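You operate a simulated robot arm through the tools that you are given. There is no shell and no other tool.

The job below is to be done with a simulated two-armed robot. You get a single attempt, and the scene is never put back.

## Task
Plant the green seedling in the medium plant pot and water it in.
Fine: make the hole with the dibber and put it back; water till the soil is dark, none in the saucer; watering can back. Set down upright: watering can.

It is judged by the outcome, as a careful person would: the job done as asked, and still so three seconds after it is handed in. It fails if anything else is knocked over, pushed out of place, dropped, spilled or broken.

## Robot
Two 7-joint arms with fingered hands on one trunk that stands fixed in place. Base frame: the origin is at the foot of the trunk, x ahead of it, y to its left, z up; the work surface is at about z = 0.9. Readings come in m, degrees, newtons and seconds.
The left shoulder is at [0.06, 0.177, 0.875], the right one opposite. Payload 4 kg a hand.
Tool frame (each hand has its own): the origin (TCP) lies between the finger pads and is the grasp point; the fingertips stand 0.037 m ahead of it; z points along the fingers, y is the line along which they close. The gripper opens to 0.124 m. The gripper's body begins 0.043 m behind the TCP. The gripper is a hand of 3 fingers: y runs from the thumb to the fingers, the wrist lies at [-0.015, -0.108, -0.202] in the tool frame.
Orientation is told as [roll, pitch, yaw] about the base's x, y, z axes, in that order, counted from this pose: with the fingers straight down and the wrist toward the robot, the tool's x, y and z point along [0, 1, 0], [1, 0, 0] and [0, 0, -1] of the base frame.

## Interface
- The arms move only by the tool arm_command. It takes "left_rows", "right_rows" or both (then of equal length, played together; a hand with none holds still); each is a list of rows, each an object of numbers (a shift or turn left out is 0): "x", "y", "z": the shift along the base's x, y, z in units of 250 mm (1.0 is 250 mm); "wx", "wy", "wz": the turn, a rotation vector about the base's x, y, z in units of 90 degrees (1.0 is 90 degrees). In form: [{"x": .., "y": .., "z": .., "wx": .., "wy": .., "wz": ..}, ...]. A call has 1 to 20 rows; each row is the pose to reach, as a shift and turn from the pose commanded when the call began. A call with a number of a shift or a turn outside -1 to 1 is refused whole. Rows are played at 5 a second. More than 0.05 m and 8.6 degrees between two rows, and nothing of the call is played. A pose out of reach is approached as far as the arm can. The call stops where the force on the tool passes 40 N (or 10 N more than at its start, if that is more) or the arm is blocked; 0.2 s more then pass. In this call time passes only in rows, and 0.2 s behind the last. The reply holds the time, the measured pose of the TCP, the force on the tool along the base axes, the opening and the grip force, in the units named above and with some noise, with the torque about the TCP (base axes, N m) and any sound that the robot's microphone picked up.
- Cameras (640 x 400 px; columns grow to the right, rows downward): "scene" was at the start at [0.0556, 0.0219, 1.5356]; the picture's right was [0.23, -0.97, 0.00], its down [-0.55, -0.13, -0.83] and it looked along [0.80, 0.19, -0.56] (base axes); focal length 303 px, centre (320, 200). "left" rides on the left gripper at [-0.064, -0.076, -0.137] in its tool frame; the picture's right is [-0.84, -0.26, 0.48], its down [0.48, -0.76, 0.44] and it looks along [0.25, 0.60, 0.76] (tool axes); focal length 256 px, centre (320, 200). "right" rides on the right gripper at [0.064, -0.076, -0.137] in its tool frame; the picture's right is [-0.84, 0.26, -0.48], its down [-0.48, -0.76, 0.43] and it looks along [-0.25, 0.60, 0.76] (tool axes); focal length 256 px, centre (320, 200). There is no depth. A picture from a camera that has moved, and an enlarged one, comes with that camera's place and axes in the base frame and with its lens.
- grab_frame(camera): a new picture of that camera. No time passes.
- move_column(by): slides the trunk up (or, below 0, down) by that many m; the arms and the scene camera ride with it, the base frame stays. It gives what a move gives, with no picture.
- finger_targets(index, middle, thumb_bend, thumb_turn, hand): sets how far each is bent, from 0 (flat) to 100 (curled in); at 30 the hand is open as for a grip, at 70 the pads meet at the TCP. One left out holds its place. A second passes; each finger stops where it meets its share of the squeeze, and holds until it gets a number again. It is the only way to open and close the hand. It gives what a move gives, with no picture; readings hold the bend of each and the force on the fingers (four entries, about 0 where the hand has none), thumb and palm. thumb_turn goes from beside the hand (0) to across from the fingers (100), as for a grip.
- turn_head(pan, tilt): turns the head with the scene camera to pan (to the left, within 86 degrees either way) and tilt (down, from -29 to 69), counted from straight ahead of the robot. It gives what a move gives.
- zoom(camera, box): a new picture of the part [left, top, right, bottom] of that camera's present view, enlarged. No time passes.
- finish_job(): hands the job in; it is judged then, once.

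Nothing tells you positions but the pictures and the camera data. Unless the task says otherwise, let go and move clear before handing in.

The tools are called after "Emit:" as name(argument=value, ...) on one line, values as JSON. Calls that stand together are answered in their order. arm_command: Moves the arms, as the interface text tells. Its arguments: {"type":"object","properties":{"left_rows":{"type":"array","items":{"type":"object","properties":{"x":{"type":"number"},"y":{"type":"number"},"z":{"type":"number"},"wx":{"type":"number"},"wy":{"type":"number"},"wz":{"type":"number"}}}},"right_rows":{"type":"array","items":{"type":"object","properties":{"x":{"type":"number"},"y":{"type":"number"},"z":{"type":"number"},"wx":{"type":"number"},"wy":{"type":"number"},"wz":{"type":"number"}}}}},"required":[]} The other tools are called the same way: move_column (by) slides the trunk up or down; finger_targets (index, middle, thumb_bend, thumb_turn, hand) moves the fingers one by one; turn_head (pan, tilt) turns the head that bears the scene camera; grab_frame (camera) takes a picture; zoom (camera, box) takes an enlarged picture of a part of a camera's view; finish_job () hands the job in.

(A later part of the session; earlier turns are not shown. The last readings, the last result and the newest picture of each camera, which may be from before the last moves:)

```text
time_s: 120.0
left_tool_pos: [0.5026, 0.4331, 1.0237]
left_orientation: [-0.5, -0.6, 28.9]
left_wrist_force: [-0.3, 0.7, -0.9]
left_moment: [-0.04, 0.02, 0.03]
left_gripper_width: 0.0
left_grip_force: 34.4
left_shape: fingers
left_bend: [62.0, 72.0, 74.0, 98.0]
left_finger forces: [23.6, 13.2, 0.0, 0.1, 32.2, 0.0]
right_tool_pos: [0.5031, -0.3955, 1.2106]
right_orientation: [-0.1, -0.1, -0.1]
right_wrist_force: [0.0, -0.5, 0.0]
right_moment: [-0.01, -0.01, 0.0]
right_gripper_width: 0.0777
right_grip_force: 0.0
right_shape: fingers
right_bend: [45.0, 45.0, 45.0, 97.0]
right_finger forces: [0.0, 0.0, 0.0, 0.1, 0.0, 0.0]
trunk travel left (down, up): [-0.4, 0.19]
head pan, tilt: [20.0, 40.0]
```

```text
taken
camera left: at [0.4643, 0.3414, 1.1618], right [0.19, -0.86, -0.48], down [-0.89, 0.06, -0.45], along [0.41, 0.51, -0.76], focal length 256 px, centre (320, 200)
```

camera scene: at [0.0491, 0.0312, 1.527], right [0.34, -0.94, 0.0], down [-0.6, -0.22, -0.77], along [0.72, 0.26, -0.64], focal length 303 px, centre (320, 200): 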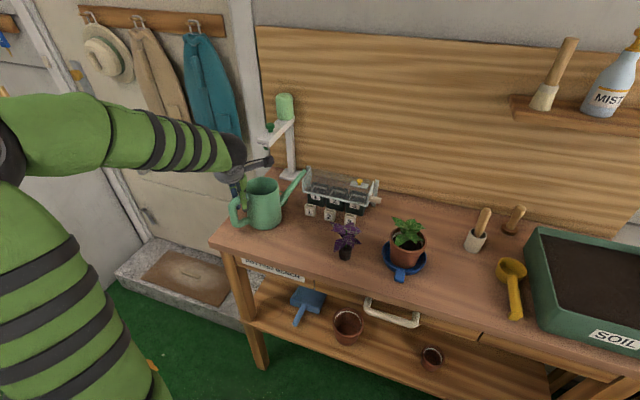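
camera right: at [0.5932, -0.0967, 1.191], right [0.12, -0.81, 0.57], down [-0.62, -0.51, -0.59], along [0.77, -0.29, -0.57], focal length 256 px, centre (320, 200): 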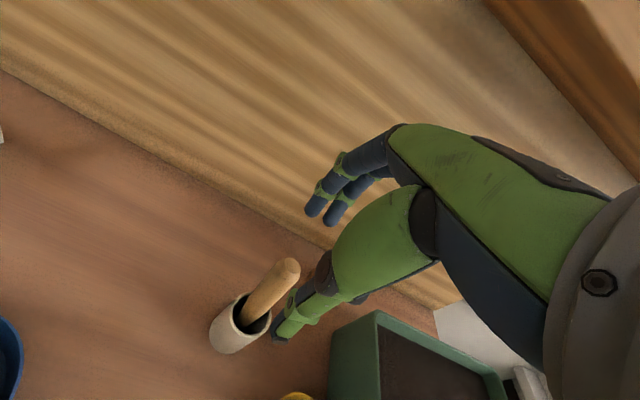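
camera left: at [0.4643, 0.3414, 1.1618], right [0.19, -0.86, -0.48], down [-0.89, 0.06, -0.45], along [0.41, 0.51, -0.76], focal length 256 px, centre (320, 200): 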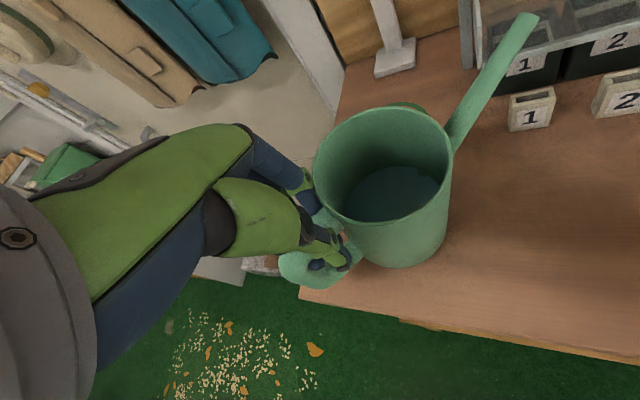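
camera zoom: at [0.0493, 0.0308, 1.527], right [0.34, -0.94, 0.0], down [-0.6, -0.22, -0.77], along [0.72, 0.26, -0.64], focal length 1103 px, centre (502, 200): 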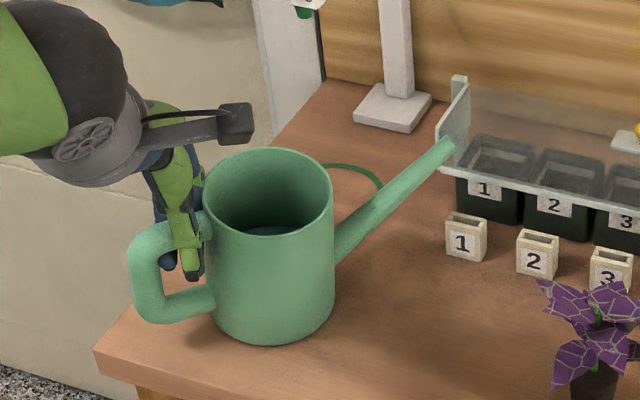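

The spout tip is now in front of the lid (about (0.67, 0.30)), with the can at (0.568, 0.397). I'll continue the turn in two careful parts.

Emit:
arm_command(left_rows=[{"x": 0.03, "y": -0.012, "wz": -0.056}, {"x": 0.06, "y": -0.025, "wz": -0.112}, {"x": 0.09, "y": -0.04, "wz": -0.168}, {"x": 0.12, "y": -0.055, "wz": -0.224}])

Emit:
zoom(camera="scene", box=[205, 145, 335, 255])

```text
time_s: 121.0
left_tool_pos: [0.5315, 0.4185, 1.025]
left_orientation: [-0.6, -0.6, 8.7]
left_wrist_force: [-1.1, 0.0, -0.7]
left_moment: [0.01, 0.08, 0.04]
left_gripper_width: 0.0
left_grip_force: 33.4
left_shape: fingers
left_bend: [62.0, 72.0, 74.0, 98.0]
left_finger forces: [23.0, 12.0, 0.0, 0.0, 31.9, 0.1]
right_tool_pos: [0.5028, -0.3938, 1.2107]
right_orientation: [-0.1, 0.1, -0.2]
right_wrist_force: [-0.2, 0.1, 0.1]
right_moment: [0.01, 0.0, 0.01]
right_gripper_width: 0.0778
right_grip_force: 0.0
right_shape: fingers
right_bend: [45.0, 45.0, 45.0, 97.0]
right_finger forces: [0.0, 0.0, 0.0, 0.0, 0.0, 0.1]
trunk travel left (down, up): [-0.4, 0.19]
head pan, tilt: [20.0, 40.0]
```

```text
3.64 times, centred on (270, 200) of scene
camera zoom: at [0.0495, 0.0309, 1.527], right [0.34, -0.94, 0.0], down [-0.6, -0.22, -0.77], along [0.72, 0.26, -0.64], focal length 1103 px, centre (502, 200)
```

zoom: 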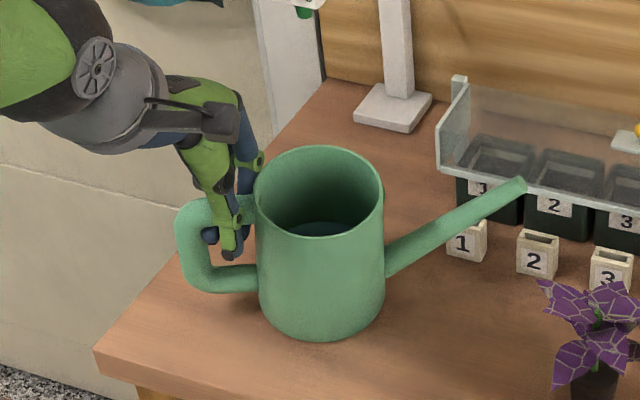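

Emit:
arm_command(left_rows=[{"x": 0.03, "y": -0.014, "wz": -0.057}, {"x": 0.06, "y": -0.028, "wz": -0.114}, {"x": 0.09, "y": -0.042, "wz": -0.171}, {"x": 0.12, "y": -0.056, "wz": -0.228}, {"x": 0.145, "y": -0.069, "wz": -0.287}])

Emit:
zoom(camera="scene", box=[225, 145, 365, 265])

Emit:
grab_frame(camera="left")

```text
time_s: 122.2
left_tool_pos: [0.569, 0.4015, 1.0256]
left_orientation: [-0.5, -0.6, -17.1]
left_wrist_force: [0.9, 0.8, 0.4]
left_moment: [-0.01, 0.03, 0.05]
left_gripper_width: 0.0
left_grip_force: 32.5
left_shape: fingers
left_bend: [63.0, 72.0, 74.0, 98.0]
left_finger forces: [22.2, 12.2, 0.0, 0.0, 31.1, 0.0]
right_tool_pos: [0.5031, -0.3953, 1.2105]
right_orientation: [-0.1, 0.0, -0.1]
right_wrist_force: [0.6, 0.2, 0.3]
right_moment: [-0.02, -0.01, 0.0]
right_gripper_width: 0.0775
right_grip_force: 0.1
right_shape: fingers
right_bend: [45.0, 45.0, 45.0, 97.0]
right_finger forces: [0.0, 0.1, 0.0, 0.0, 0.0, 0.0]
trunk travel left (down, up): [-0.4, 0.19]
head pan, tilt: [20.0, 40.0]
```

```text
3.33 times, centred on (295, 205) of scene
camera zoom: at [0.0494, 0.0309, 1.527], right [0.34, -0.94, 0.0], down [-0.6, -0.22, -0.77], along [0.72, 0.26, -0.64], focal length 1011 px, centre (403, 183)
```

zoom: 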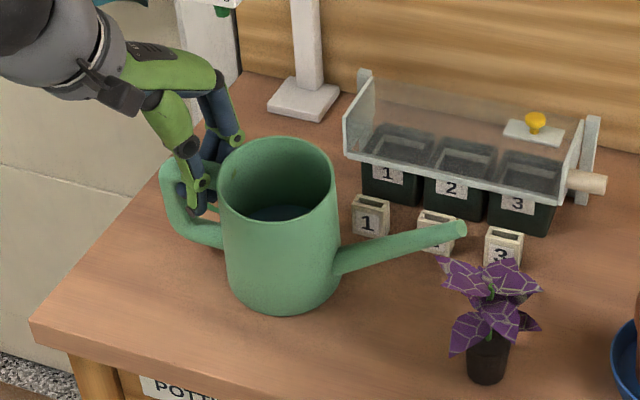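

```text
taken
camera left: at [0.4762, 0.3648, 1.1618], right [-0.49, -0.73, -0.48], down [-0.58, 0.68, -0.45], along [0.65, 0.06, -0.76], focal length 256 px, centre (320, 200)
```

left: 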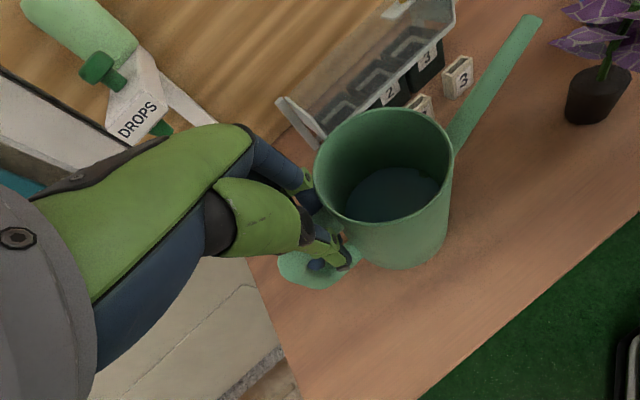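

The can now stands with its spout toward the right: axis about (0.588, 0.332), spout tip about (0.589, 0.180, 1.013). I'll bring the right hand over to the spout at a safe height, with its fingers half closed.

Emit:
finger_targets(hand="right", index=49, middle=49, thumb_bend=49)

Emit:
arm_command(right_rows=[{"y": 0.1}, {"y": 0.26}, {"y": 0.44}, {"y": 0.62}, {"y": 0.8}, {"y": 0.96}])

Emit:
arm_command(right_rows=[{"x": 0.03, "y": 0.16}, {"x": 0.08, "y": 0.33}, {"x": 0.14, "y": 0.5}, {"x": 0.2, "y": 0.66}, {"x": 0.26, "y": 0.8}, {"x": 0.3, "y": 0.92}])

Emit:
turn_head(pan=12, tilt=42)

Emit:
grab_frame(camera="scene")

Emit:
grab_frame(camera="right")

```text
time_s: 123.2
left_tool_pos: [0.569, 0.402, 1.0252]
left_orientation: [-0.5, -0.7, -17.0]
left_wrist_force: [0.0, 1.2, 0.9]
left_moment: [-0.04, 0.04, 0.0]
left_gripper_width: 0.0002
left_grip_force: 33.3
left_shape: fingers
left_bend: [62.0, 72.0, 74.0, 98.0]
left_finger forces: [22.3, 12.1, 0.1, 0.0, 31.2, 0.0]
right_tool_pos: [0.5034, -0.3951, 1.2107]
right_orientation: [-0.1, 0.1, -0.1]
right_wrist_force: [-0.1, 0.5, 0.2]
right_moment: [-0.02, -0.03, -0.01]
right_gripper_width: 0.0658
right_grip_force: 0.0
right_shape: fingers
right_bend: [49.0, 49.0, 49.0, 98.0]
right_finger forces: [0.0, 0.0, 0.1, 0.1, 0.1, 0.0]
trunk travel left (down, up): [-0.4, 0.19]
head pan, tilt: [20.0, 40.0]
```

```text
time_s: 124.6
left_tool_pos: [0.57, 0.4018, 1.0243]
left_orientation: [-0.6, -0.7, -17.0]
left_wrist_force: [0.7, 1.0, 2.0]
left_moment: [-0.07, 0.04, 0.05]
left_gripper_width: 0.0
left_grip_force: 33.0
left_shape: fingers
left_bend: [62.0, 72.0, 75.0, 98.0]
left_finger forces: [22.2, 12.6, 0.0, 0.0, 31.1, 0.0]
right_tool_pos: [0.5029, -0.155, 1.2121]
right_orientation: [0.0, 0.0, -0.1]
right_wrist_force: [0.7, -0.8, -0.4]
right_moment: [-0.03, 0.0, 0.01]
right_gripper_width: 0.0656
right_grip_force: 0.1
right_shape: fingers
right_bend: [49.0, 49.0, 49.0, 98.0]
right_finger forces: [0.1, 0.0, 0.0, 0.0, 0.0, 0.1]
trunk travel left (down, up): [-0.4, 0.19]
head pan, tilt: [20.0, 40.0]
```

```text
time_s: 126.0
left_tool_pos: [0.5692, 0.4018, 1.0247]
left_orientation: [-0.6, -0.5, -17.1]
left_wrist_force: [0.6, 0.2, -0.4]
left_moment: [-0.05, 0.1, 0.01]
left_gripper_width: 0.0001
left_grip_force: 33.3
left_shape: fingers
left_bend: [63.0, 72.0, 75.0, 98.0]
left_finger forces: [22.0, 13.1, 0.0, 0.0, 30.9, 0.0]
right_tool_pos: [0.5783, 0.0768, 1.2114]
right_orientation: [-0.1, 0.0, -0.1]
right_wrist_force: [0.0, 0.0, -0.5]
right_moment: [-0.01, -0.02, -0.04]
right_gripper_width: 0.0654
right_grip_force: 0.0
right_shape: fingers
right_bend: [49.0, 49.0, 49.0, 98.0]
right_finger forces: [0.0, 0.0, 0.0, 0.1, 0.0, 0.0]
trunk travel left (down, up): [-0.4, 0.19]
head pan, tilt: [20.0, 40.0]
```

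```text
time_s: 126.7
left_tool_pos: [0.5694, 0.4016, 1.0234]
left_orientation: [-0.6, -0.6, -17.1]
left_wrist_force: [0.2, 0.3, -0.7]
left_moment: [-0.05, 0.07, 0.02]
left_gripper_width: 0.0
left_grip_force: 33.3
left_shape: fingers
left_bend: [62.0, 72.0, 75.0, 98.0]
left_finger forces: [22.2, 13.0, 0.1, 0.0, 30.8, 0.0]
right_tool_pos: [0.5787, 0.0752, 1.2103]
right_orientation: [-0.1, 0.0, -0.2]
right_wrist_force: [0.5, 0.3, -0.1]
right_moment: [0.02, 0.01, 0.02]
right_gripper_width: 0.0658
right_grip_force: 0.0
right_shape: fingers
right_bend: [49.0, 49.0, 49.0, 98.0]
right_finger forces: [0.1, 0.0, 0.0, 0.0, 0.1, 0.1]
trunk travel left (down, up): [-0.4, 0.19]
head pan, tilt: [12.0, 42.0]
```

```text
taken
camera scene: at [0.0514, 0.0194, 1.524], right [0.21, -0.98, 0.0], down [-0.65, -0.14, -0.74], along [0.73, 0.16, -0.67], focal length 303 px, centre (320, 200)
```

scene: 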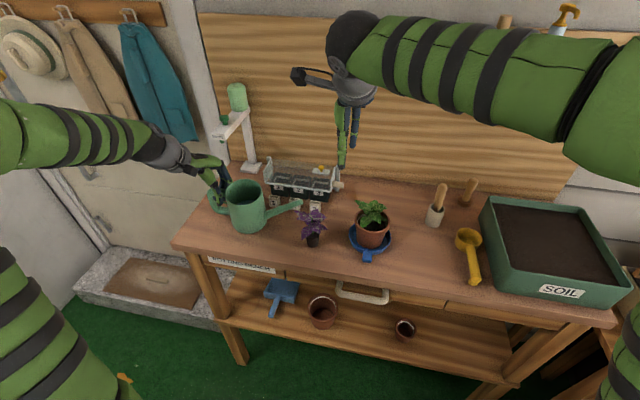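

```text
taken
camera right: at [0.5015, 0.1418, 1.3474], right [0.26, -0.84, 0.48], down [-0.76, -0.48, -0.43], along [0.6, -0.26, -0.76], focal length 256 px, centre (320, 200)
```

right: 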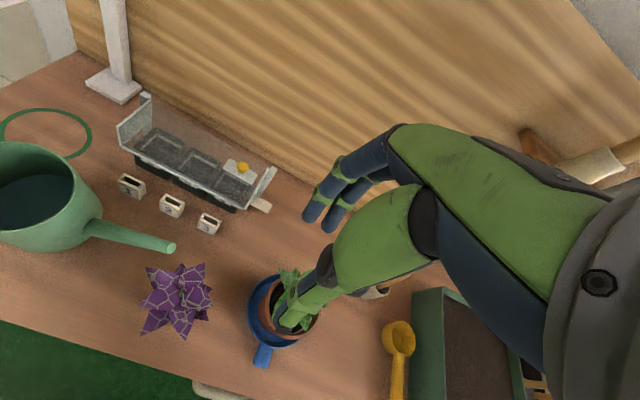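

The right camera confirms the spout along x of about 0.592, tip at y of about 0.187. I'll move the right hand above the spout at (0.591, 0.220) and check.

Emit:
arm_command(right_rows=[{"x": 0.01, "y": 0.12, "z": -0.02}, {"x": 0.02, "y": 0.25, "z": -0.08}, {"x": 0.03, "y": 0.38, "z": -0.16}, {"x": 0.04, "y": 0.49, "z": -0.26}, {"x": 0.05, "y": 0.56, "z": -0.36}, {"x": 0.05, "y": 0.578, "z": -0.42}])

Emit:
grab_frame(camera="right")

Emit:
zoom(camera="scene", box=[190, 120, 350, 260])

```text
time_s: 128.1
left_tool_pos: [0.5688, 0.4008, 1.0247]
left_orientation: [-0.6, -0.6, -17.1]
left_wrist_force: [0.9, -0.4, -0.8]
left_moment: [-0.02, 0.11, 0.03]
left_gripper_width: 0.0
left_grip_force: 33.0
left_shape: fingers
left_bend: [63.0, 72.0, 75.0, 98.0]
left_finger forces: [22.0, 13.0, 0.1, 0.0, 30.6, 0.1]
right_tool_pos: [0.5903, 0.2207, 1.1058]
right_orientation: [-0.1, 0.0, -0.1]
right_wrist_force: [-0.1, 0.2, -0.4]
right_moment: [-0.02, 0.0, 0.01]
right_gripper_width: 0.0655
right_grip_force: 0.0
right_shape: fingers
right_bend: [49.0, 49.0, 49.0, 98.0]
right_finger forces: [0.0, 0.0, 0.0, 0.0, 0.1, 0.0]
trunk travel left (down, up): [-0.4, 0.19]
head pan, tilt: [12.0, 42.0]
```

```text
taken
camera right: at [0.5137, 0.2873, 1.2416], right [0.26, -0.84, 0.48], down [-0.76, -0.48, -0.43], along [0.6, -0.26, -0.76], focal length 256 px, centre (320, 200)
```

right: 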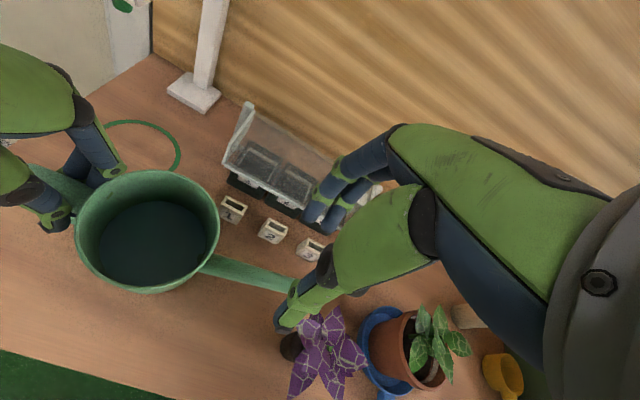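

```text
2.86 times, centred on (270, 190) of scene
camera zoom: at [0.0513, 0.0194, 1.5241], right [0.21, -0.98, 0.0], down [-0.65, -0.14, -0.74], along [0.73, 0.15, -0.67], focal length 866 px, centre (463, 229)
```

zoom: 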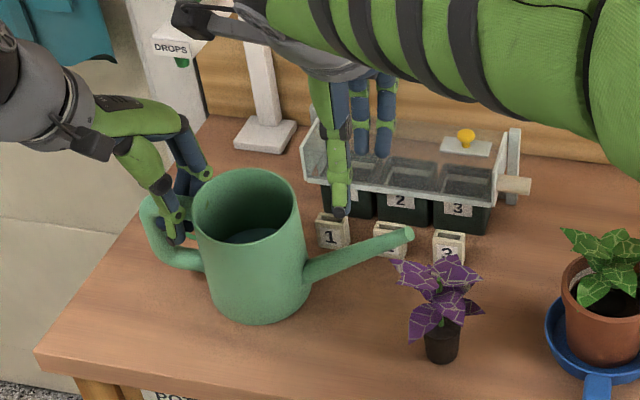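

The right hand is lined up over the spout. Lowering it so the spout lies between the pads.

Emit:
arm_command(right_rows=[{"x": 0.008, "z": -0.08}, {"x": 0.008, "z": -0.16}, {"x": 0.008, "z": -0.24}, {"x": 0.008, "z": -0.31}, {"x": 0.008, "z": -0.36}, {"x": 0.008, "z": -0.39}])

Emit:
grab_frame(camera="right")

Emit:
zoom(camera="right", box=[200, 170, 380, 350])

Emit:
zoom(camera="scene", box=[190, 120, 350, 260])

```text
time_s: 129.5
left_tool_pos: [0.5681, 0.4024, 1.0249]
left_orientation: [-0.6, -0.6, -17.0]
left_wrist_force: [2.1, -0.2, -0.2]
left_moment: [-0.03, 0.07, -0.02]
left_gripper_width: 0.0001
left_grip_force: 31.8
left_shape: fingers
left_bend: [63.0, 72.0, 75.0, 98.0]
left_finger forces: [22.0, 12.9, 0.1, 0.1, 30.6, 0.1]
right_tool_pos: [0.5938, 0.2211, 1.008]
right_orientation: [-0.2, 0.0, -0.1]
right_wrist_force: [0.5, 0.6, 0.0]
right_moment: [0.01, 0.0, 0.01]
right_gripper_width: 0.0654
right_grip_force: 0.0
right_shape: fingers
right_bend: [49.0, 49.0, 49.0, 98.0]
right_finger forces: [0.0, 0.0, 0.1, 0.0, 0.1, 0.1]
trunk travel left (down, up): [-0.4, 0.19]
head pan, tilt: [12.0, 42.0]
```

```text
taken
camera right: at [0.5162, 0.2865, 1.1442], right [0.26, -0.84, 0.48], down [-0.76, -0.48, -0.43], along [0.6, -0.26, -0.76], focal length 256 px, centre (320, 200)
```

right: 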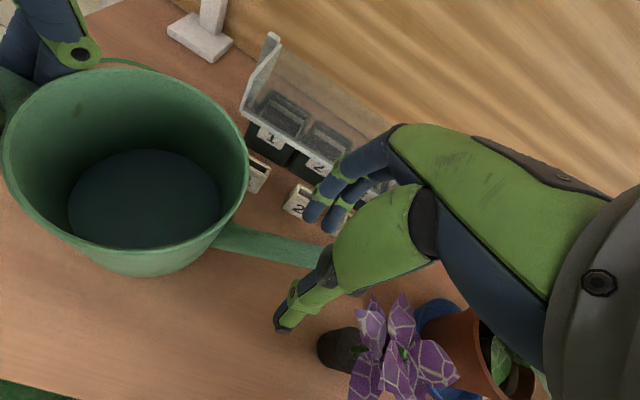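

```text
2.22 times, centred on (290, 260) of right
camera zoom: at [0.5162, 0.2865, 1.1442], right [0.26, -0.84, 0.48], down [-0.76, -0.48, -0.43], along [0.6, -0.26, -0.76], focal length 569 px, centre (387, 67)
```

zoom: 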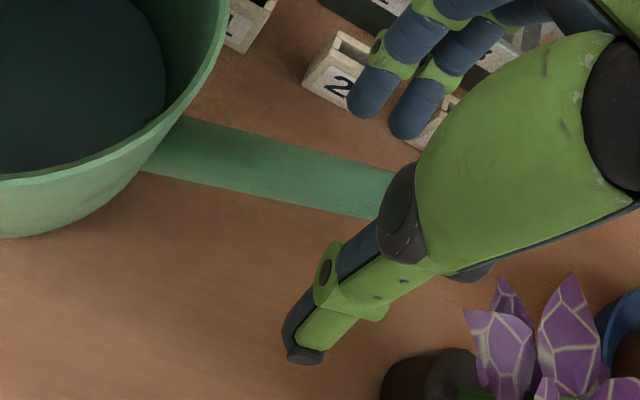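

```text
2.86 times, centred on (270, 190) of scene
camera zoom: at [0.0513, 0.0193, 1.5241], right [0.21, -0.98, 0.0], down [-0.65, -0.14, -0.74], along [0.73, 0.15, -0.67], focal length 866 px, centre (463, 229)
```

zoom: 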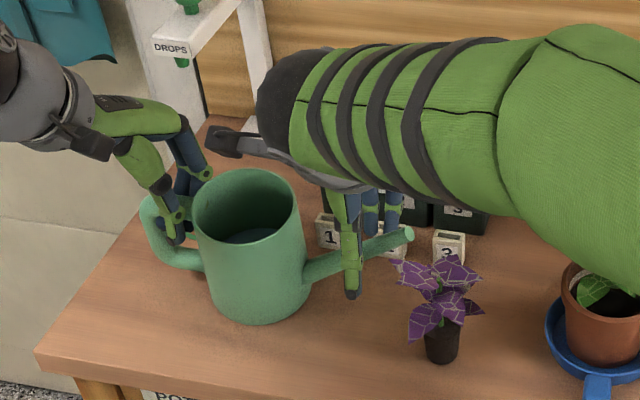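

The spout lies between thumb and fingers. I'll close the right hand gradually.

Emit:
finger_targets(hand="right", index=60, middle=60, thumb_bend=60)

Emit:
finger_targets(hand="right", index=66, middle=66, thumb_bend=66)

Emit:
zoom(camera="right", box=[200, 170, 380, 350])

Emit:
zoom(camera="scene", box=[190, 120, 350, 260])

```text
time_s: 130.5
left_tool_pos: [0.5697, 0.4011, 1.0237]
left_orientation: [-0.5, -0.6, -17.0]
left_wrist_force: [0.6, -0.7, -0.4]
left_moment: [-0.04, 0.06, 0.01]
left_gripper_width: 0.0001
left_grip_force: 32.4
left_shape: fingers
left_bend: [63.0, 72.0, 75.0, 98.0]
left_finger forces: [22.0, 12.9, 0.0, 0.0, 30.5, 0.0]
right_tool_pos: [0.5935, 0.2214, 1.0079]
right_orientation: [-0.1, -0.1, -0.1]
right_wrist_force: [0.2, -0.8, 0.3]
right_moment: [0.01, -0.04, -0.02]
right_gripper_width: 0.0312
right_grip_force: 0.1
right_shape: fingers
right_bend: [60.0, 60.0, 60.0, 99.0]
right_finger forces: [0.0, 0.0, 0.1, 0.0, 0.1, 0.1]
trunk travel left (down, up): [-0.4, 0.19]
head pan, tilt: [12.0, 42.0]
```

```text
time_s: 131.5
left_tool_pos: [0.5682, 0.4015, 1.0246]
left_orientation: [-0.5, -0.6, -17.1]
left_wrist_force: [0.3, 0.2, -0.5]
left_moment: [-0.04, 0.06, 0.09]
left_gripper_width: 0.0004
left_grip_force: 32.1
left_shape: fingers
left_bend: [63.0, 72.0, 75.0, 98.0]
left_finger forces: [22.2, 12.8, 0.0, 0.0, 30.5, 0.0]
right_tool_pos: [0.5926, 0.2206, 1.0086]
right_orientation: [-0.1, -0.1, 0.0]
right_wrist_force: [0.0, -0.5, -0.1]
right_moment: [-0.01, -0.06, -0.02]
right_gripper_width: 0.0205
right_grip_force: 2.6
right_shape: fingers
right_bend: [64.0, 66.0, 65.0, 100.0]
right_finger forces: [3.0, 0.1, 0.0, 0.0, 2.9, 0.0]
trunk travel left (down, up): [-0.4, 0.19]
head pan, tilt: [12.0, 42.0]
```

```text
2.22 times, centred on (290, 260) of right
camera zoom: at [0.5162, 0.2865, 1.1443], right [0.26, -0.84, 0.48], down [-0.76, -0.48, -0.43], along [0.6, -0.26, -0.76], focal length 569 px, centre (387, 67)
```

zoom: 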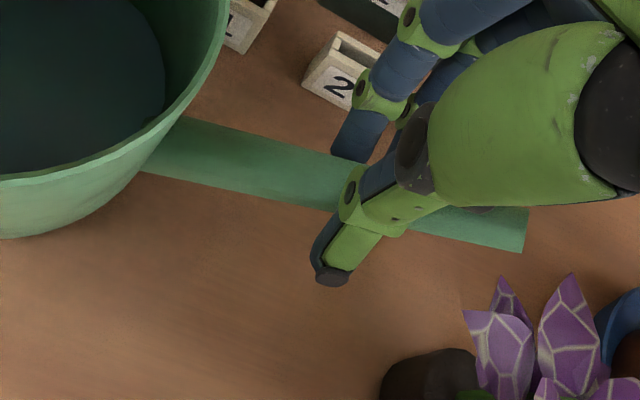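

```text
2.86 times, centred on (270, 190) of scene
camera zoom: at [0.0514, 0.0193, 1.524], right [0.21, -0.98, 0.0], down [-0.65, -0.14, -0.74], along [0.73, 0.15, -0.67], focal length 866 px, centre (463, 229)
```

zoom: 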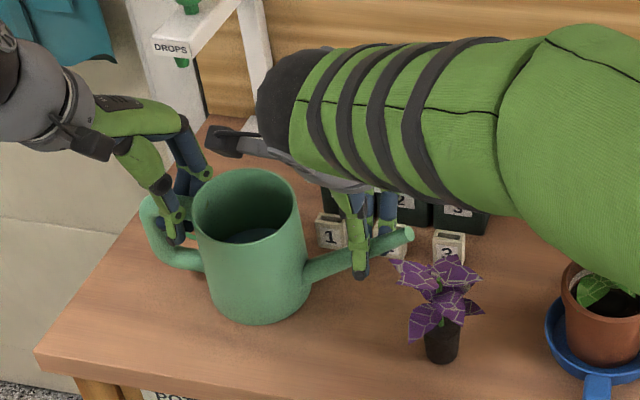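

Good contact at the spout. I'll firm up the right grip.

Emit:
finger_targets(hand="right", index=76, middle=78, thumb_bend=77)

Emit:
zoom(camera="scene", box=[190, 120, 350, 260])

```text
time_s: 132.5
left_tool_pos: [0.5694, 0.4005, 1.0253]
left_orientation: [-0.5, -0.6, -17.1]
left_wrist_force: [0.0, 0.9, -2.1]
left_moment: [-0.05, 0.11, 0.03]
left_gripper_width: 0.0
left_grip_force: 33.7
left_shape: fingers
left_bend: [63.0, 72.0, 75.0, 98.0]
left_finger forces: [22.5, 13.8, 0.0, 0.0, 30.4, 0.0]
right_tool_pos: [0.5923, 0.2204, 1.0077]
right_orientation: [-0.1, 0.0, -0.1]
right_wrist_force: [-0.1, 0.2, 1.4]
right_moment: [0.06, -0.08, 0.02]
right_gripper_width: 0.0171
right_grip_force: 24.9
right_shape: fingers
right_bend: [64.0, 68.0, 66.0, 99.0]
right_finger forces: [13.5, 11.6, 0.1, 0.1, 24.3, 0.1]
trunk travel left (down, up): [-0.4, 0.19]
head pan, tilt: [12.0, 42.0]
```

```text
2.86 times, centred on (270, 190) of scene
camera zoom: at [0.0515, 0.0194, 1.524], right [0.21, -0.98, 0.0], down [-0.65, -0.14, -0.74], along [0.73, 0.15, -0.67], focal length 866 px, centre (463, 229)
```

zoom: 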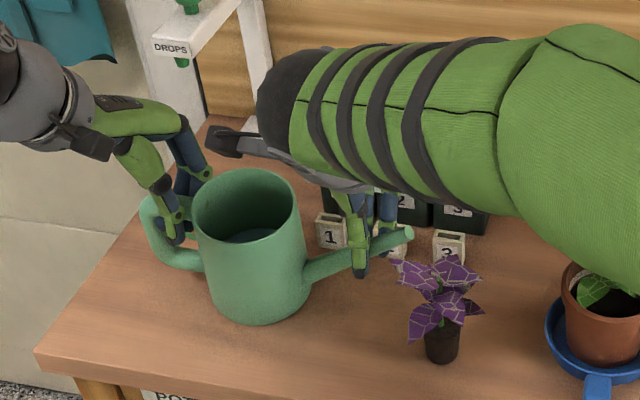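

Both hands hold the can. I'll lift both together by 1 cm as a test and check the loads and level.

Emit:
arm_command(left_rows=[{"z": 0.01}, {"z": 0.02}, {"z": 0.03}, {"z": 0.04}], right_rows=[{"z": 0.01}, {"z": 0.02}, {"z": 0.03}, {"z": 0.04}])

Emit:
zoom(camera="scene", box=[190, 120, 350, 260])

Emit:
grab_frame(camera="right")

```text
time_s: 133.5
left_tool_pos: [0.5684, 0.4015, 1.0344]
left_orientation: [-0.7, -0.6, -17.0]
left_wrist_force: [0.1, -2.3, -2.2]
left_moment: [0.03, 0.13, 0.01]
left_gripper_width: 0.0
left_grip_force: 32.8
left_shape: fingers
left_bend: [62.0, 72.0, 75.0, 98.0]
left_finger forces: [22.0, 13.4, 0.1, 0.0, 29.9, 0.1]
right_tool_pos: [0.5933, 0.2197, 1.0174]
right_orientation: [0.0, 0.0, 0.0]
right_wrist_force: [-0.2, 2.3, -0.6]
right_moment: [0.19, -0.03, 0.01]
right_gripper_width: 0.0172
right_grip_force: 24.4
right_shape: fingers
right_bend: [64.0, 68.0, 66.0, 99.0]
right_finger forces: [13.2, 10.5, 0.1, 0.1, 24.4, 0.0]
trunk travel left (down, up): [-0.4, 0.19]
head pan, tilt: [12.0, 42.0]
```

```text
2.86 times, centred on (270, 190) of scene
camera zoom: at [0.0514, 0.0194, 1.524], right [0.21, -0.98, 0.0], down [-0.65, -0.14, -0.74], along [0.73, 0.15, -0.67], focal length 866 px, centre (463, 229)
```

zoom: 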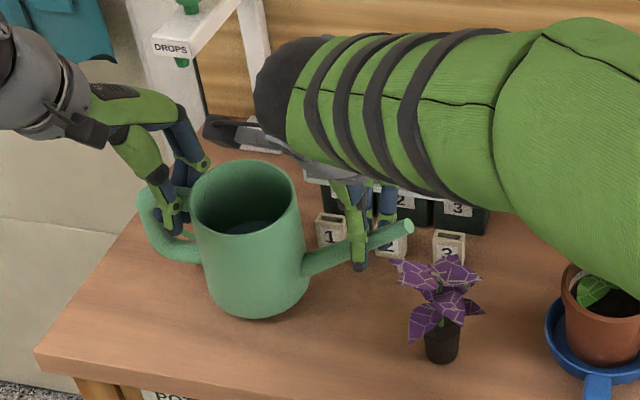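

```text
taken
camera right: at [0.5152, 0.2859, 1.1538], right [0.26, -0.84, 0.48], down [-0.76, -0.48, -0.43], along [0.6, -0.26, -0.76], focal length 256 px, centre (320, 200)
```

right: 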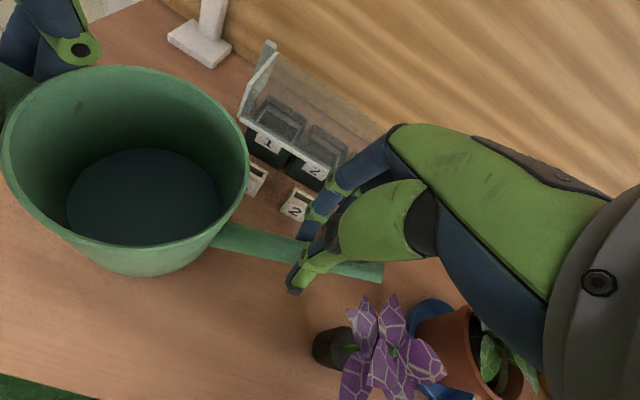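

It lifts rigidly and level, and total load is only about 3 N. I'll raise both by 10 cm together.

Emit:
arm_command(left_rows=[{"z": 0.04}, {"z": 0.08}, {"z": 0.13}, {"z": 0.18}, {"z": 0.23}, {"z": 0.28}, {"z": 0.33}, {"z": 0.37}, {"z": 0.4}], right_rows=[{"z": 0.04}, {"z": 0.08}, {"z": 0.13}, {"z": 0.18}, {"z": 0.23}, {"z": 0.28}, {"z": 0.33}, {"z": 0.37}, {"z": 0.4}])

Emit:
grab_frame(camera="scene")

Emit:
grab_frame(camera="right")

```text
time_s: 135.5
left_tool_pos: [0.5685, 0.4012, 1.1352]
left_orientation: [-0.6, -0.6, -17.0]
left_wrist_force: [0.9, -3.5, -3.2]
left_moment: [-0.1, 0.11, -0.04]
left_gripper_width: 0.0002
left_grip_force: 32.7
left_shape: fingers
left_bend: [62.0, 72.0, 75.0, 98.0]
left_finger forces: [21.8, 14.0, 0.1, 0.0, 29.4, 0.0]
right_tool_pos: [0.5918, 0.2194, 1.1181]
right_orientation: [0.0, 0.0, 0.1]
right_wrist_force: [-1.0, 4.7, 0.5]
right_moment: [0.18, -0.06, 0.08]
right_gripper_width: 0.017
right_grip_force: 23.7
right_shape: fingers
right_bend: [64.0, 68.0, 66.0, 99.0]
right_finger forces: [12.9, 10.2, 0.0, 0.0, 24.5, 0.0]
trunk travel left (down, up): [-0.4, 0.19]
head pan, tilt: [12.0, 42.0]
```

```text
taken
camera scene: at [0.0513, 0.0193, 1.524], right [0.21, -0.98, 0.0], down [-0.65, -0.14, -0.74], along [0.73, 0.15, -0.67], focal length 303 px, centre (320, 200)
```

scene: 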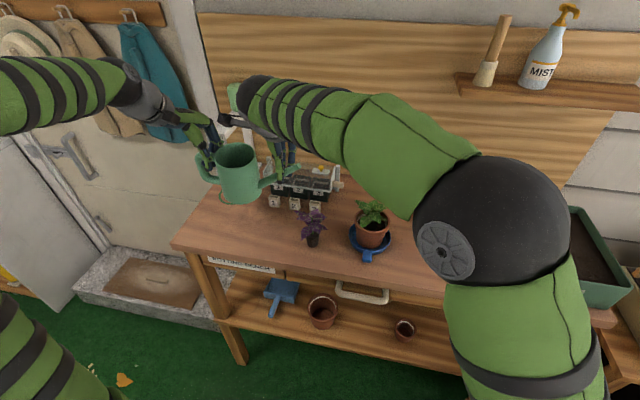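

```text
taken
camera right: at [0.5143, 0.2856, 1.2551], right [0.26, -0.84, 0.48], down [-0.76, -0.48, -0.43], along [0.6, -0.26, -0.76], focal length 256 px, centre (320, 200)
```

right: 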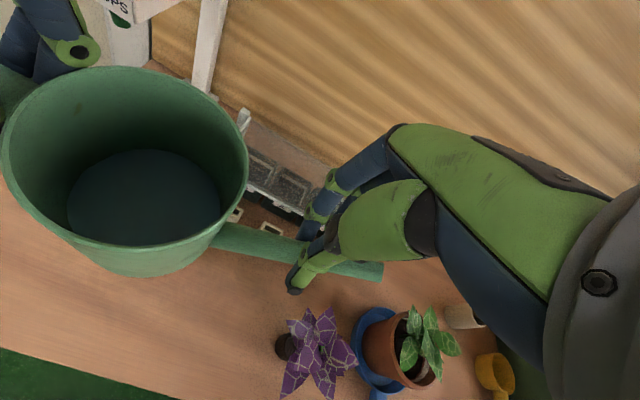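

The can is up and level. I'll carry it sideways with both hands together until the spout tip is above the near-left part of the pot (tip y of about 0.02).

Emit:
arm_command(left_rows=[{"x": 0.002, "y": -0.03}, {"x": 0.004, "y": -0.075}, {"x": 0.006, "y": -0.125}, {"x": 0.008, "y": -0.175}, {"x": 0.01, "y": -0.225}, {"x": 0.012, "y": -0.275}, {"x": 0.014, "y": -0.325}, {"x": 0.016, "y": -0.375}, {"x": 0.018, "y": -0.425}, {"x": 0.02, "y": -0.475}, {"x": 0.02, "y": -0.525}, {"x": 0.02, "y": -0.575}, {"x": 0.02, "y": -0.615}, {"x": 0.02, "y": -0.64}], right_rows=[{"x": 0.002, "y": -0.03}, {"x": 0.004, "y": -0.075}, {"x": 0.006, "y": -0.125}, {"x": 0.008, "y": -0.175}, {"x": 0.01, "y": -0.225}, {"x": 0.012, "y": -0.275}, {"x": 0.014, "y": -0.325}, {"x": 0.016, "y": -0.375}, {"x": 0.018, "y": -0.425}, {"x": 0.02, "y": -0.475}, {"x": 0.02, "y": -0.525}, {"x": 0.02, "y": -0.575}, {"x": 0.02, "y": -0.615}, {"x": 0.02, "y": -0.64}])

Emit:
turn_head(pan=5, tilt=42)

Emit:
grab_frame(camera="scene")

Emit:
grab_frame(camera="right")

Emit:
grab_frame(camera="left")

```text
time_s: 138.5
left_tool_pos: [0.5746, 0.2404, 1.1339]
left_orientation: [-0.5, -0.6, -17.2]
left_wrist_force: [1.4, -0.1, -3.0]
left_moment: [-0.01, 0.1, 0.05]
left_gripper_width: 0.0
left_grip_force: 32.8
left_shape: fingers
left_bend: [63.0, 72.0, 75.0, 98.0]
left_finger forces: [22.3, 13.4, 0.0, 0.0, 29.6, 0.0]
right_tool_pos: [0.597, 0.0594, 1.1176]
right_orientation: [0.0, 0.0, -0.2]
right_wrist_force: [-0.5, 0.0, -1.2]
right_moment: [0.09, -0.05, 0.01]
right_gripper_width: 0.0173
right_grip_force: 24.3
right_shape: fingers
right_bend: [64.0, 68.0, 66.0, 99.0]
right_finger forces: [12.9, 11.3, 0.0, 0.0, 24.1, 0.0]
trunk travel left (down, up): [-0.4, 0.19]
head pan, tilt: [12.0, 42.0]
```

```text
time_s: 139.2
left_tool_pos: [0.5728, 0.2407, 1.1343]
left_orientation: [-0.4, -0.5, -17.1]
left_wrist_force: [0.5, 0.4, -2.6]
left_moment: [-0.01, 0.08, 0.09]
left_gripper_width: 0.0
left_grip_force: 32.6
left_shape: fingers
left_bend: [63.0, 72.0, 75.0, 98.0]
left_finger forces: [22.5, 13.2, 0.0, 0.0, 29.8, 0.1]
right_tool_pos: [0.5975, 0.0591, 1.1184]
right_orientation: [-0.1, 0.0, -0.1]
right_wrist_force: [0.0, -1.7, -0.5]
right_moment: [0.05, -0.08, -0.02]
right_gripper_width: 0.017
right_grip_force: 24.7
right_shape: fingers
right_bend: [64.0, 68.0, 66.0, 99.0]
right_finger forces: [13.0, 11.8, 0.0, 0.0, 24.1, 0.0]
trunk travel left (down, up): [-0.4, 0.19]
head pan, tilt: [5.0, 42.0]
```

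```text
taken
camera scene: at [0.0529, 0.0092, 1.524], right [0.09, -1.0, 0.0], down [-0.67, -0.06, -0.74], along [0.74, 0.07, -0.67], focal length 303 px, centre (320, 200)
```

scene: 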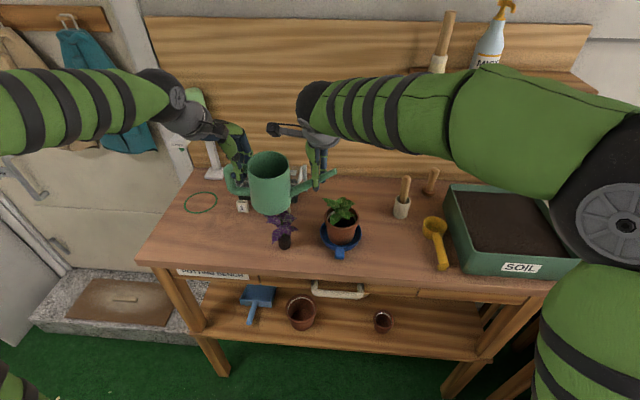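

```text
taken
camera right: at [0.5204, 0.1256, 1.2545], right [0.26, -0.84, 0.48], down [-0.76, -0.48, -0.43], along [0.6, -0.26, -0.76], focal length 256 px, centre (320, 200)
```

right: 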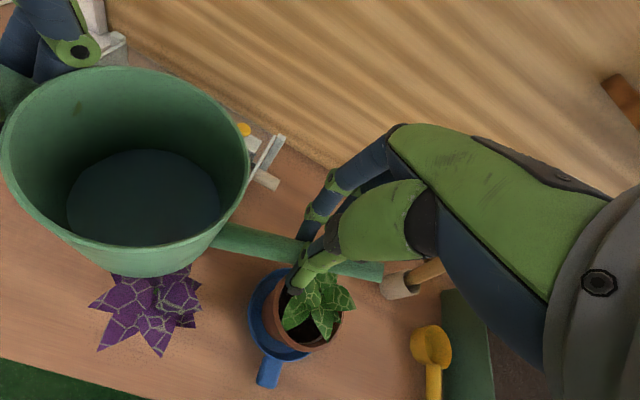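

```text
taken
camera left: at [0.4808, 0.2042, 1.2724], right [-0.49, -0.73, -0.48], down [-0.58, 0.68, -0.45], along [0.65, 0.06, -0.76], focal length 256 px, centre (320, 200)
```

left: 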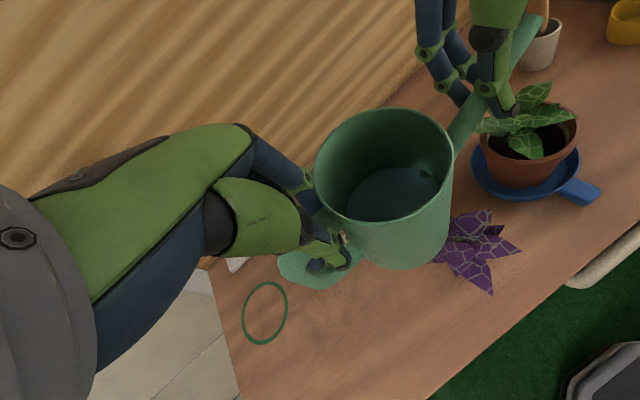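

Emit:
zoom(camera="scene", box=[230, 130, 370, 260])

Emit:
zoom(camera="right", box=[230, 200, 410, 390])

```text
3.08 times, centred on (300, 195) of scene
camera zoom: at [0.0529, 0.0092, 1.524], right [0.09, -1.0, 0.0], down [-0.67, -0.06, -0.74], along [0.74, 0.07, -0.67], focal length 933 px, centre (382, 215)
```

zoom: 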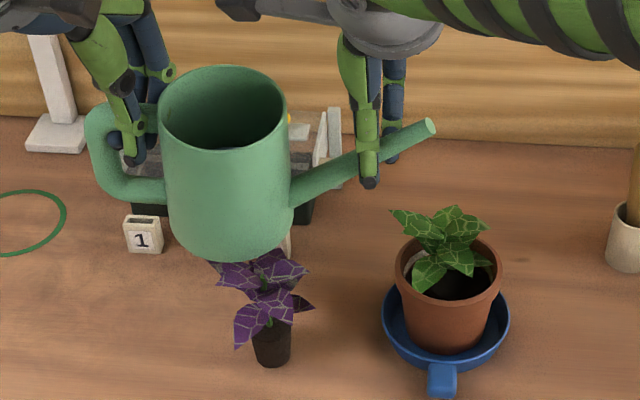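

```text
2.11 times, centred on (320, 295) of right
camera zoom: at [0.5204, 0.1256, 1.2545], right [0.26, -0.84, 0.48], down [-0.76, -0.48, -0.43], along [0.6, -0.26, -0.76], focal length 539 px, centre (320, 0)
```

zoom: 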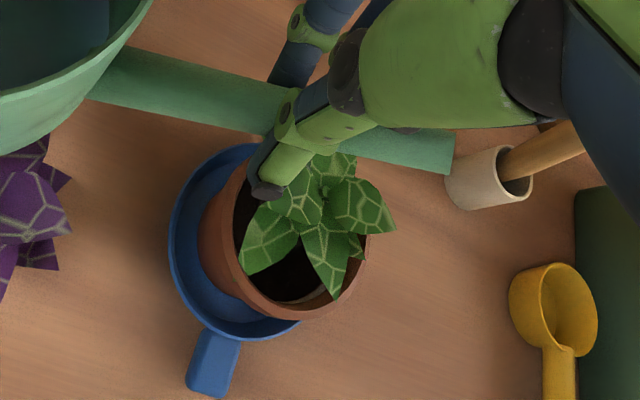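

The spout tip is at about (0.601, 0.0205, 1.117), right over the pot's left part. Now I'll tilt with both hands about the tip, lowering slightly, up to 14°, which should still be short of pouring.

Emit:
arm_command(left_rows=[{"y": -0.004, "z": 0.0084, "wx": 0.0278}, {"y": -0.0092, "z": 0.0164, "wx": 0.0556}, {"y": -0.0164, "z": 0.0244, "wx": 0.0833}, {"y": -0.0252, "z": 0.0316, "wx": 0.1111}, {"y": -0.0336, "z": 0.0416, "wx": 0.1333}, {"y": -0.0428, "z": 0.0508, "wx": 0.1556}], right_rows=[{"y": 0.0, "z": -0.0232, "wx": 0.0278}, {"y": -0.0008, "z": -0.0464, "wx": 0.0556}, {"y": -0.0016, "z": -0.0696, "wx": 0.0833}, {"y": -0.0032, "z": -0.0932, "wx": 0.1111}, {"y": -0.0044, "z": -0.1076, "wx": 0.1333}, {"y": -0.0056, "z": -0.1224, "wx": 0.1556}])

Emit:
zoom(camera="scene", box=[230, 120, 370, 260])

Emit:
grab_frame(camera="right")

```text
time_s: 140.6
left_tool_pos: [0.573, 0.2299, 1.1479]
left_orientation: [12.9, 3.7, -16.8]
left_wrist_force: [1.0, 0.1, -1.9]
left_moment: [-0.08, 0.02, 0.1]
left_gripper_width: 0.0002
left_grip_force: 33.1
left_shape: fingers
left_bend: [63.0, 72.0, 75.0, 98.0]
left_finger forces: [22.1, 13.7, 0.0, 0.0, 29.4, 0.0]
right_tool_pos: [0.5977, 0.0565, 1.0879]
right_orientation: [14.0, 0.1, 0.1]
right_wrist_force: [-0.1, -0.4, -1.7]
right_moment: [0.05, -0.07, -0.01]
right_gripper_width: 0.0171
right_grip_force: 25.0
right_shape: fingers
right_bend: [64.0, 68.0, 66.0, 99.0]
right_finger forces: [13.1, 11.9, 0.1, 0.1, 24.3, 0.0]
trunk travel left (down, up): [-0.4, 0.19]
head pan, tilt: [5.0, 42.0]
```

```text
2.86 times, centred on (300, 190) of scene
camera zoom: at [0.053, 0.009, 1.524], right [0.09, -1.0, 0.0], down [-0.67, -0.06, -0.74], along [0.74, 0.07, -0.67], focal length 866 px, centre (377, 229)
```

zoom: 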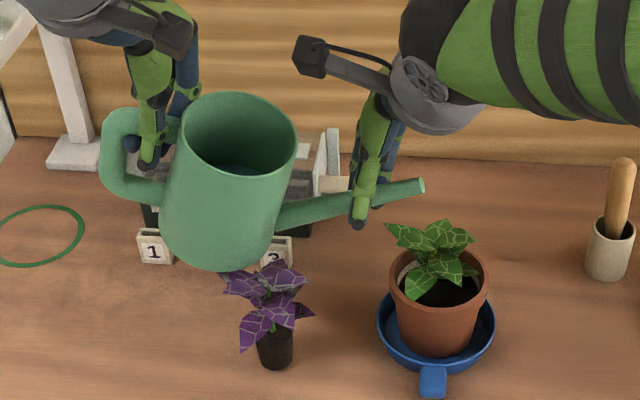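

```text
taken
camera right: at [0.5205, 0.089, 1.2359], right [0.26, -0.93, 0.26], down [-0.76, -0.36, -0.54], along [0.6, -0.06, -0.8], focal length 256 px, centre (320, 200)
```

right: 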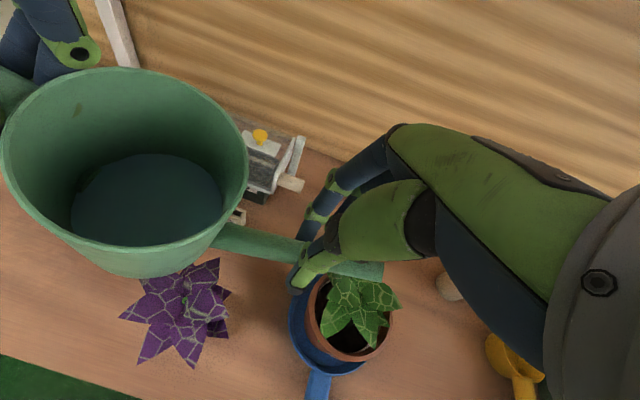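

The load is balanced and the tip stays over the pot; nothing pours yet. I'll tilt on to 18°.

Emit:
arm_command(left_rows=[{"y": -0.01, "z": 0.0292, "wx": 0.0222}, {"y": -0.0216, "z": 0.058, "wx": 0.0444}], right_rows=[{"y": -0.0016, "z": 0.0052, "wx": 0.0222}, {"y": -0.0032, "z": 0.01, "wx": 0.0444}])

Emit:
zoom(camera="scene", box=[280, 150, 370, 250])

Emit:
zoom(camera="right", box=[230, 220, 430, 390])

```text
time_s: 141.2
left_tool_pos: [0.5744, 0.2262, 1.162]
left_orientation: [16.6, 4.7, -16.5]
left_wrist_force: [0.9, -0.5, -3.0]
left_moment: [-0.06, 0.07, 0.08]
left_gripper_width: 0.0001
left_grip_force: 32.5
left_shape: fingers
left_bend: [63.0, 72.0, 75.0, 98.0]
left_finger forces: [21.6, 13.7, 0.1, 0.0, 29.2, 0.1]
right_tool_pos: [0.5962, 0.0586, 1.0898]
right_orientation: [18.0, 0.1, 0.1]
right_wrist_force: [0.1, 0.6, 0.2]
right_moment: [0.04, -0.04, 0.01]
right_gripper_width: 0.0171
right_grip_force: 24.3
right_shape: fingers
right_bend: [64.0, 68.0, 66.0, 99.0]
right_finger forces: [13.0, 11.6, 0.0, 0.0, 24.2, 0.0]
trunk travel left (down, up): [-0.4, 0.19]
head pan, tilt: [5.0, 42.0]
```

```text
4.00 times, centred on (325, 200) of scene
camera zoom: at [0.053, 0.0089, 1.524], right [0.09, -1.0, 0.0], down [-0.67, -0.06, -0.74], along [0.74, 0.07, -0.67], focal length 1213 px, centre (300, 200)
```

zoom: 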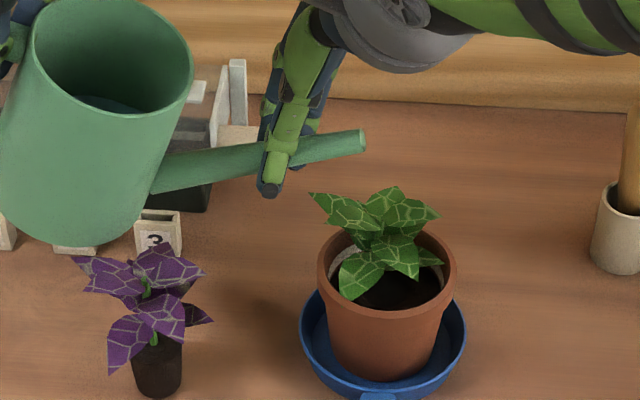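

```text
2.35 times, centred on (330, 305) of right
camera zoom: at [0.5203, 0.0783, 1.2396], right [0.26, -0.95, 0.2], down [-0.76, -0.33, -0.56], along [0.6, -0.01, -0.8], focal length 602 px, centre (296, -47)
```

zoom: 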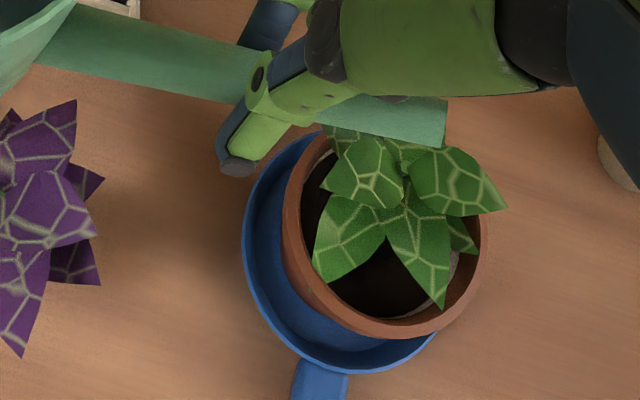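

Emit:
arm_command(left_rows=[{"y": -0.0062, "z": 0.0142, "wx": 0.0111}, {"y": -0.0124, "z": 0.0284, "wx": 0.0222}], right_rows=[{"y": -0.0008, "z": 0.0026, "wx": 0.0111}, {"y": -0.0016, "z": 0.0052, "wx": 0.0222}])

Emit:
zoom(camera="scene", box=[280, 150, 370, 250])

```text
time_s: 141.8
left_tool_pos: [0.5743, 0.2219, 1.1686]
left_orientation: [18.6, 5.3, -16.3]
left_wrist_force: [1.1, -1.3, -2.8]
left_moment: [-0.07, 0.06, 0.07]
left_gripper_width: 0.0001
left_grip_force: 32.2
left_shape: fingers
left_bend: [62.0, 72.0, 75.0, 98.0]
left_finger forces: [21.8, 13.8, 0.1, 0.1, 28.9, 0.1]
right_tool_pos: [0.5977, 0.0564, 1.0908]
right_orientation: [20.0, 0.0, -0.1]
right_wrist_force: [-1.1, 1.5, -0.1]
right_moment: [0.13, -0.01, 0.03]
right_gripper_width: 0.0173
right_grip_force: 24.3
right_shape: fingers
right_bend: [64.0, 68.0, 66.0, 99.0]
right_finger forces: [12.7, 11.2, 0.1, 0.0, 24.4, 0.1]
trunk travel left (down, up): [-0.4, 0.19]
head pan, tilt: [5.0, 42.0]
```

```text
4.00 times, centred on (325, 200) of scene
camera zoom: at [0.053, 0.009, 1.524], right [0.09, -1.0, 0.0], down [-0.67, -0.06, -0.74], along [0.74, 0.07, -0.67], focal length 1213 px, centre (300, 200)
```

zoom: 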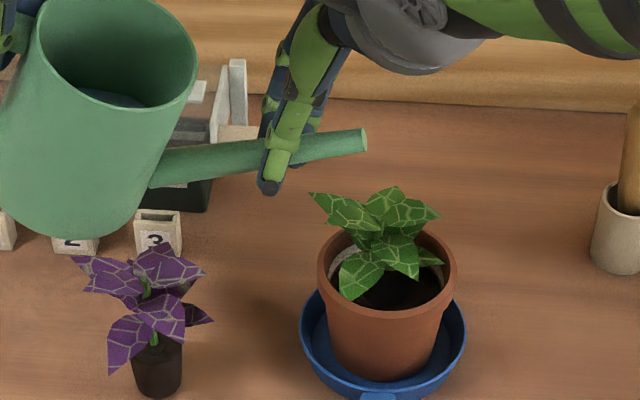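

Emit:
arm_command(left_rows=[{"y": -0.0128, "z": 0.0276, "wx": 0.0222}, {"y": -0.0272, "z": 0.0548, "wx": 0.0444}], right_rows=[{"y": -0.0024, "z": 0.0048, "wx": 0.0222}, {"y": -0.0048, "z": 0.01, "wx": 0.0444}])

Emit:
zoom(camera="scene", box=[280, 150, 370, 250])

```text
time_s: 142.4
left_tool_pos: [0.5726, 0.2147, 1.1835]
left_orientation: [22.4, 6.4, -16.0]
left_wrist_force: [1.6, -2.8, -3.8]
left_moment: [-0.11, 0.06, 0.07]
left_gripper_width: 0.0
left_grip_force: 32.8
left_shape: fingers
left_bend: [62.0, 72.0, 75.0, 98.0]
left_finger forces: [22.1, 13.9, 0.0, 0.0, 28.8, 0.0]
right_tool_pos: [0.5981, 0.0544, 1.0935]
right_orientation: [24.0, 0.0, -0.1]
right_wrist_force: [-0.4, 2.4, 1.4]
right_moment: [0.19, -0.07, 0.0]
right_gripper_width: 0.0172
right_grip_force: 24.4
right_shape: fingers
right_bend: [64.0, 68.0, 66.0, 99.0]
right_finger forces: [12.5, 10.8, 0.0, 0.1, 24.5, 0.1]
trunk travel left (down, up): [-0.4, 0.19]
head pan, tilt: [5.0, 42.0]
```

```text
4.00 times, centred on (325, 200) of scene
camera zoom: at [0.053, 0.0088, 1.524], right [0.09, -1.0, 0.0], down [-0.67, -0.06, -0.74], along [0.74, 0.07, -0.67], focal length 1213 px, centre (300, 200)
```

zoom: 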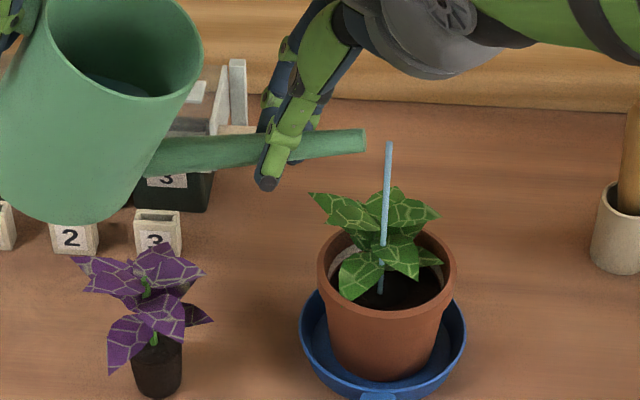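

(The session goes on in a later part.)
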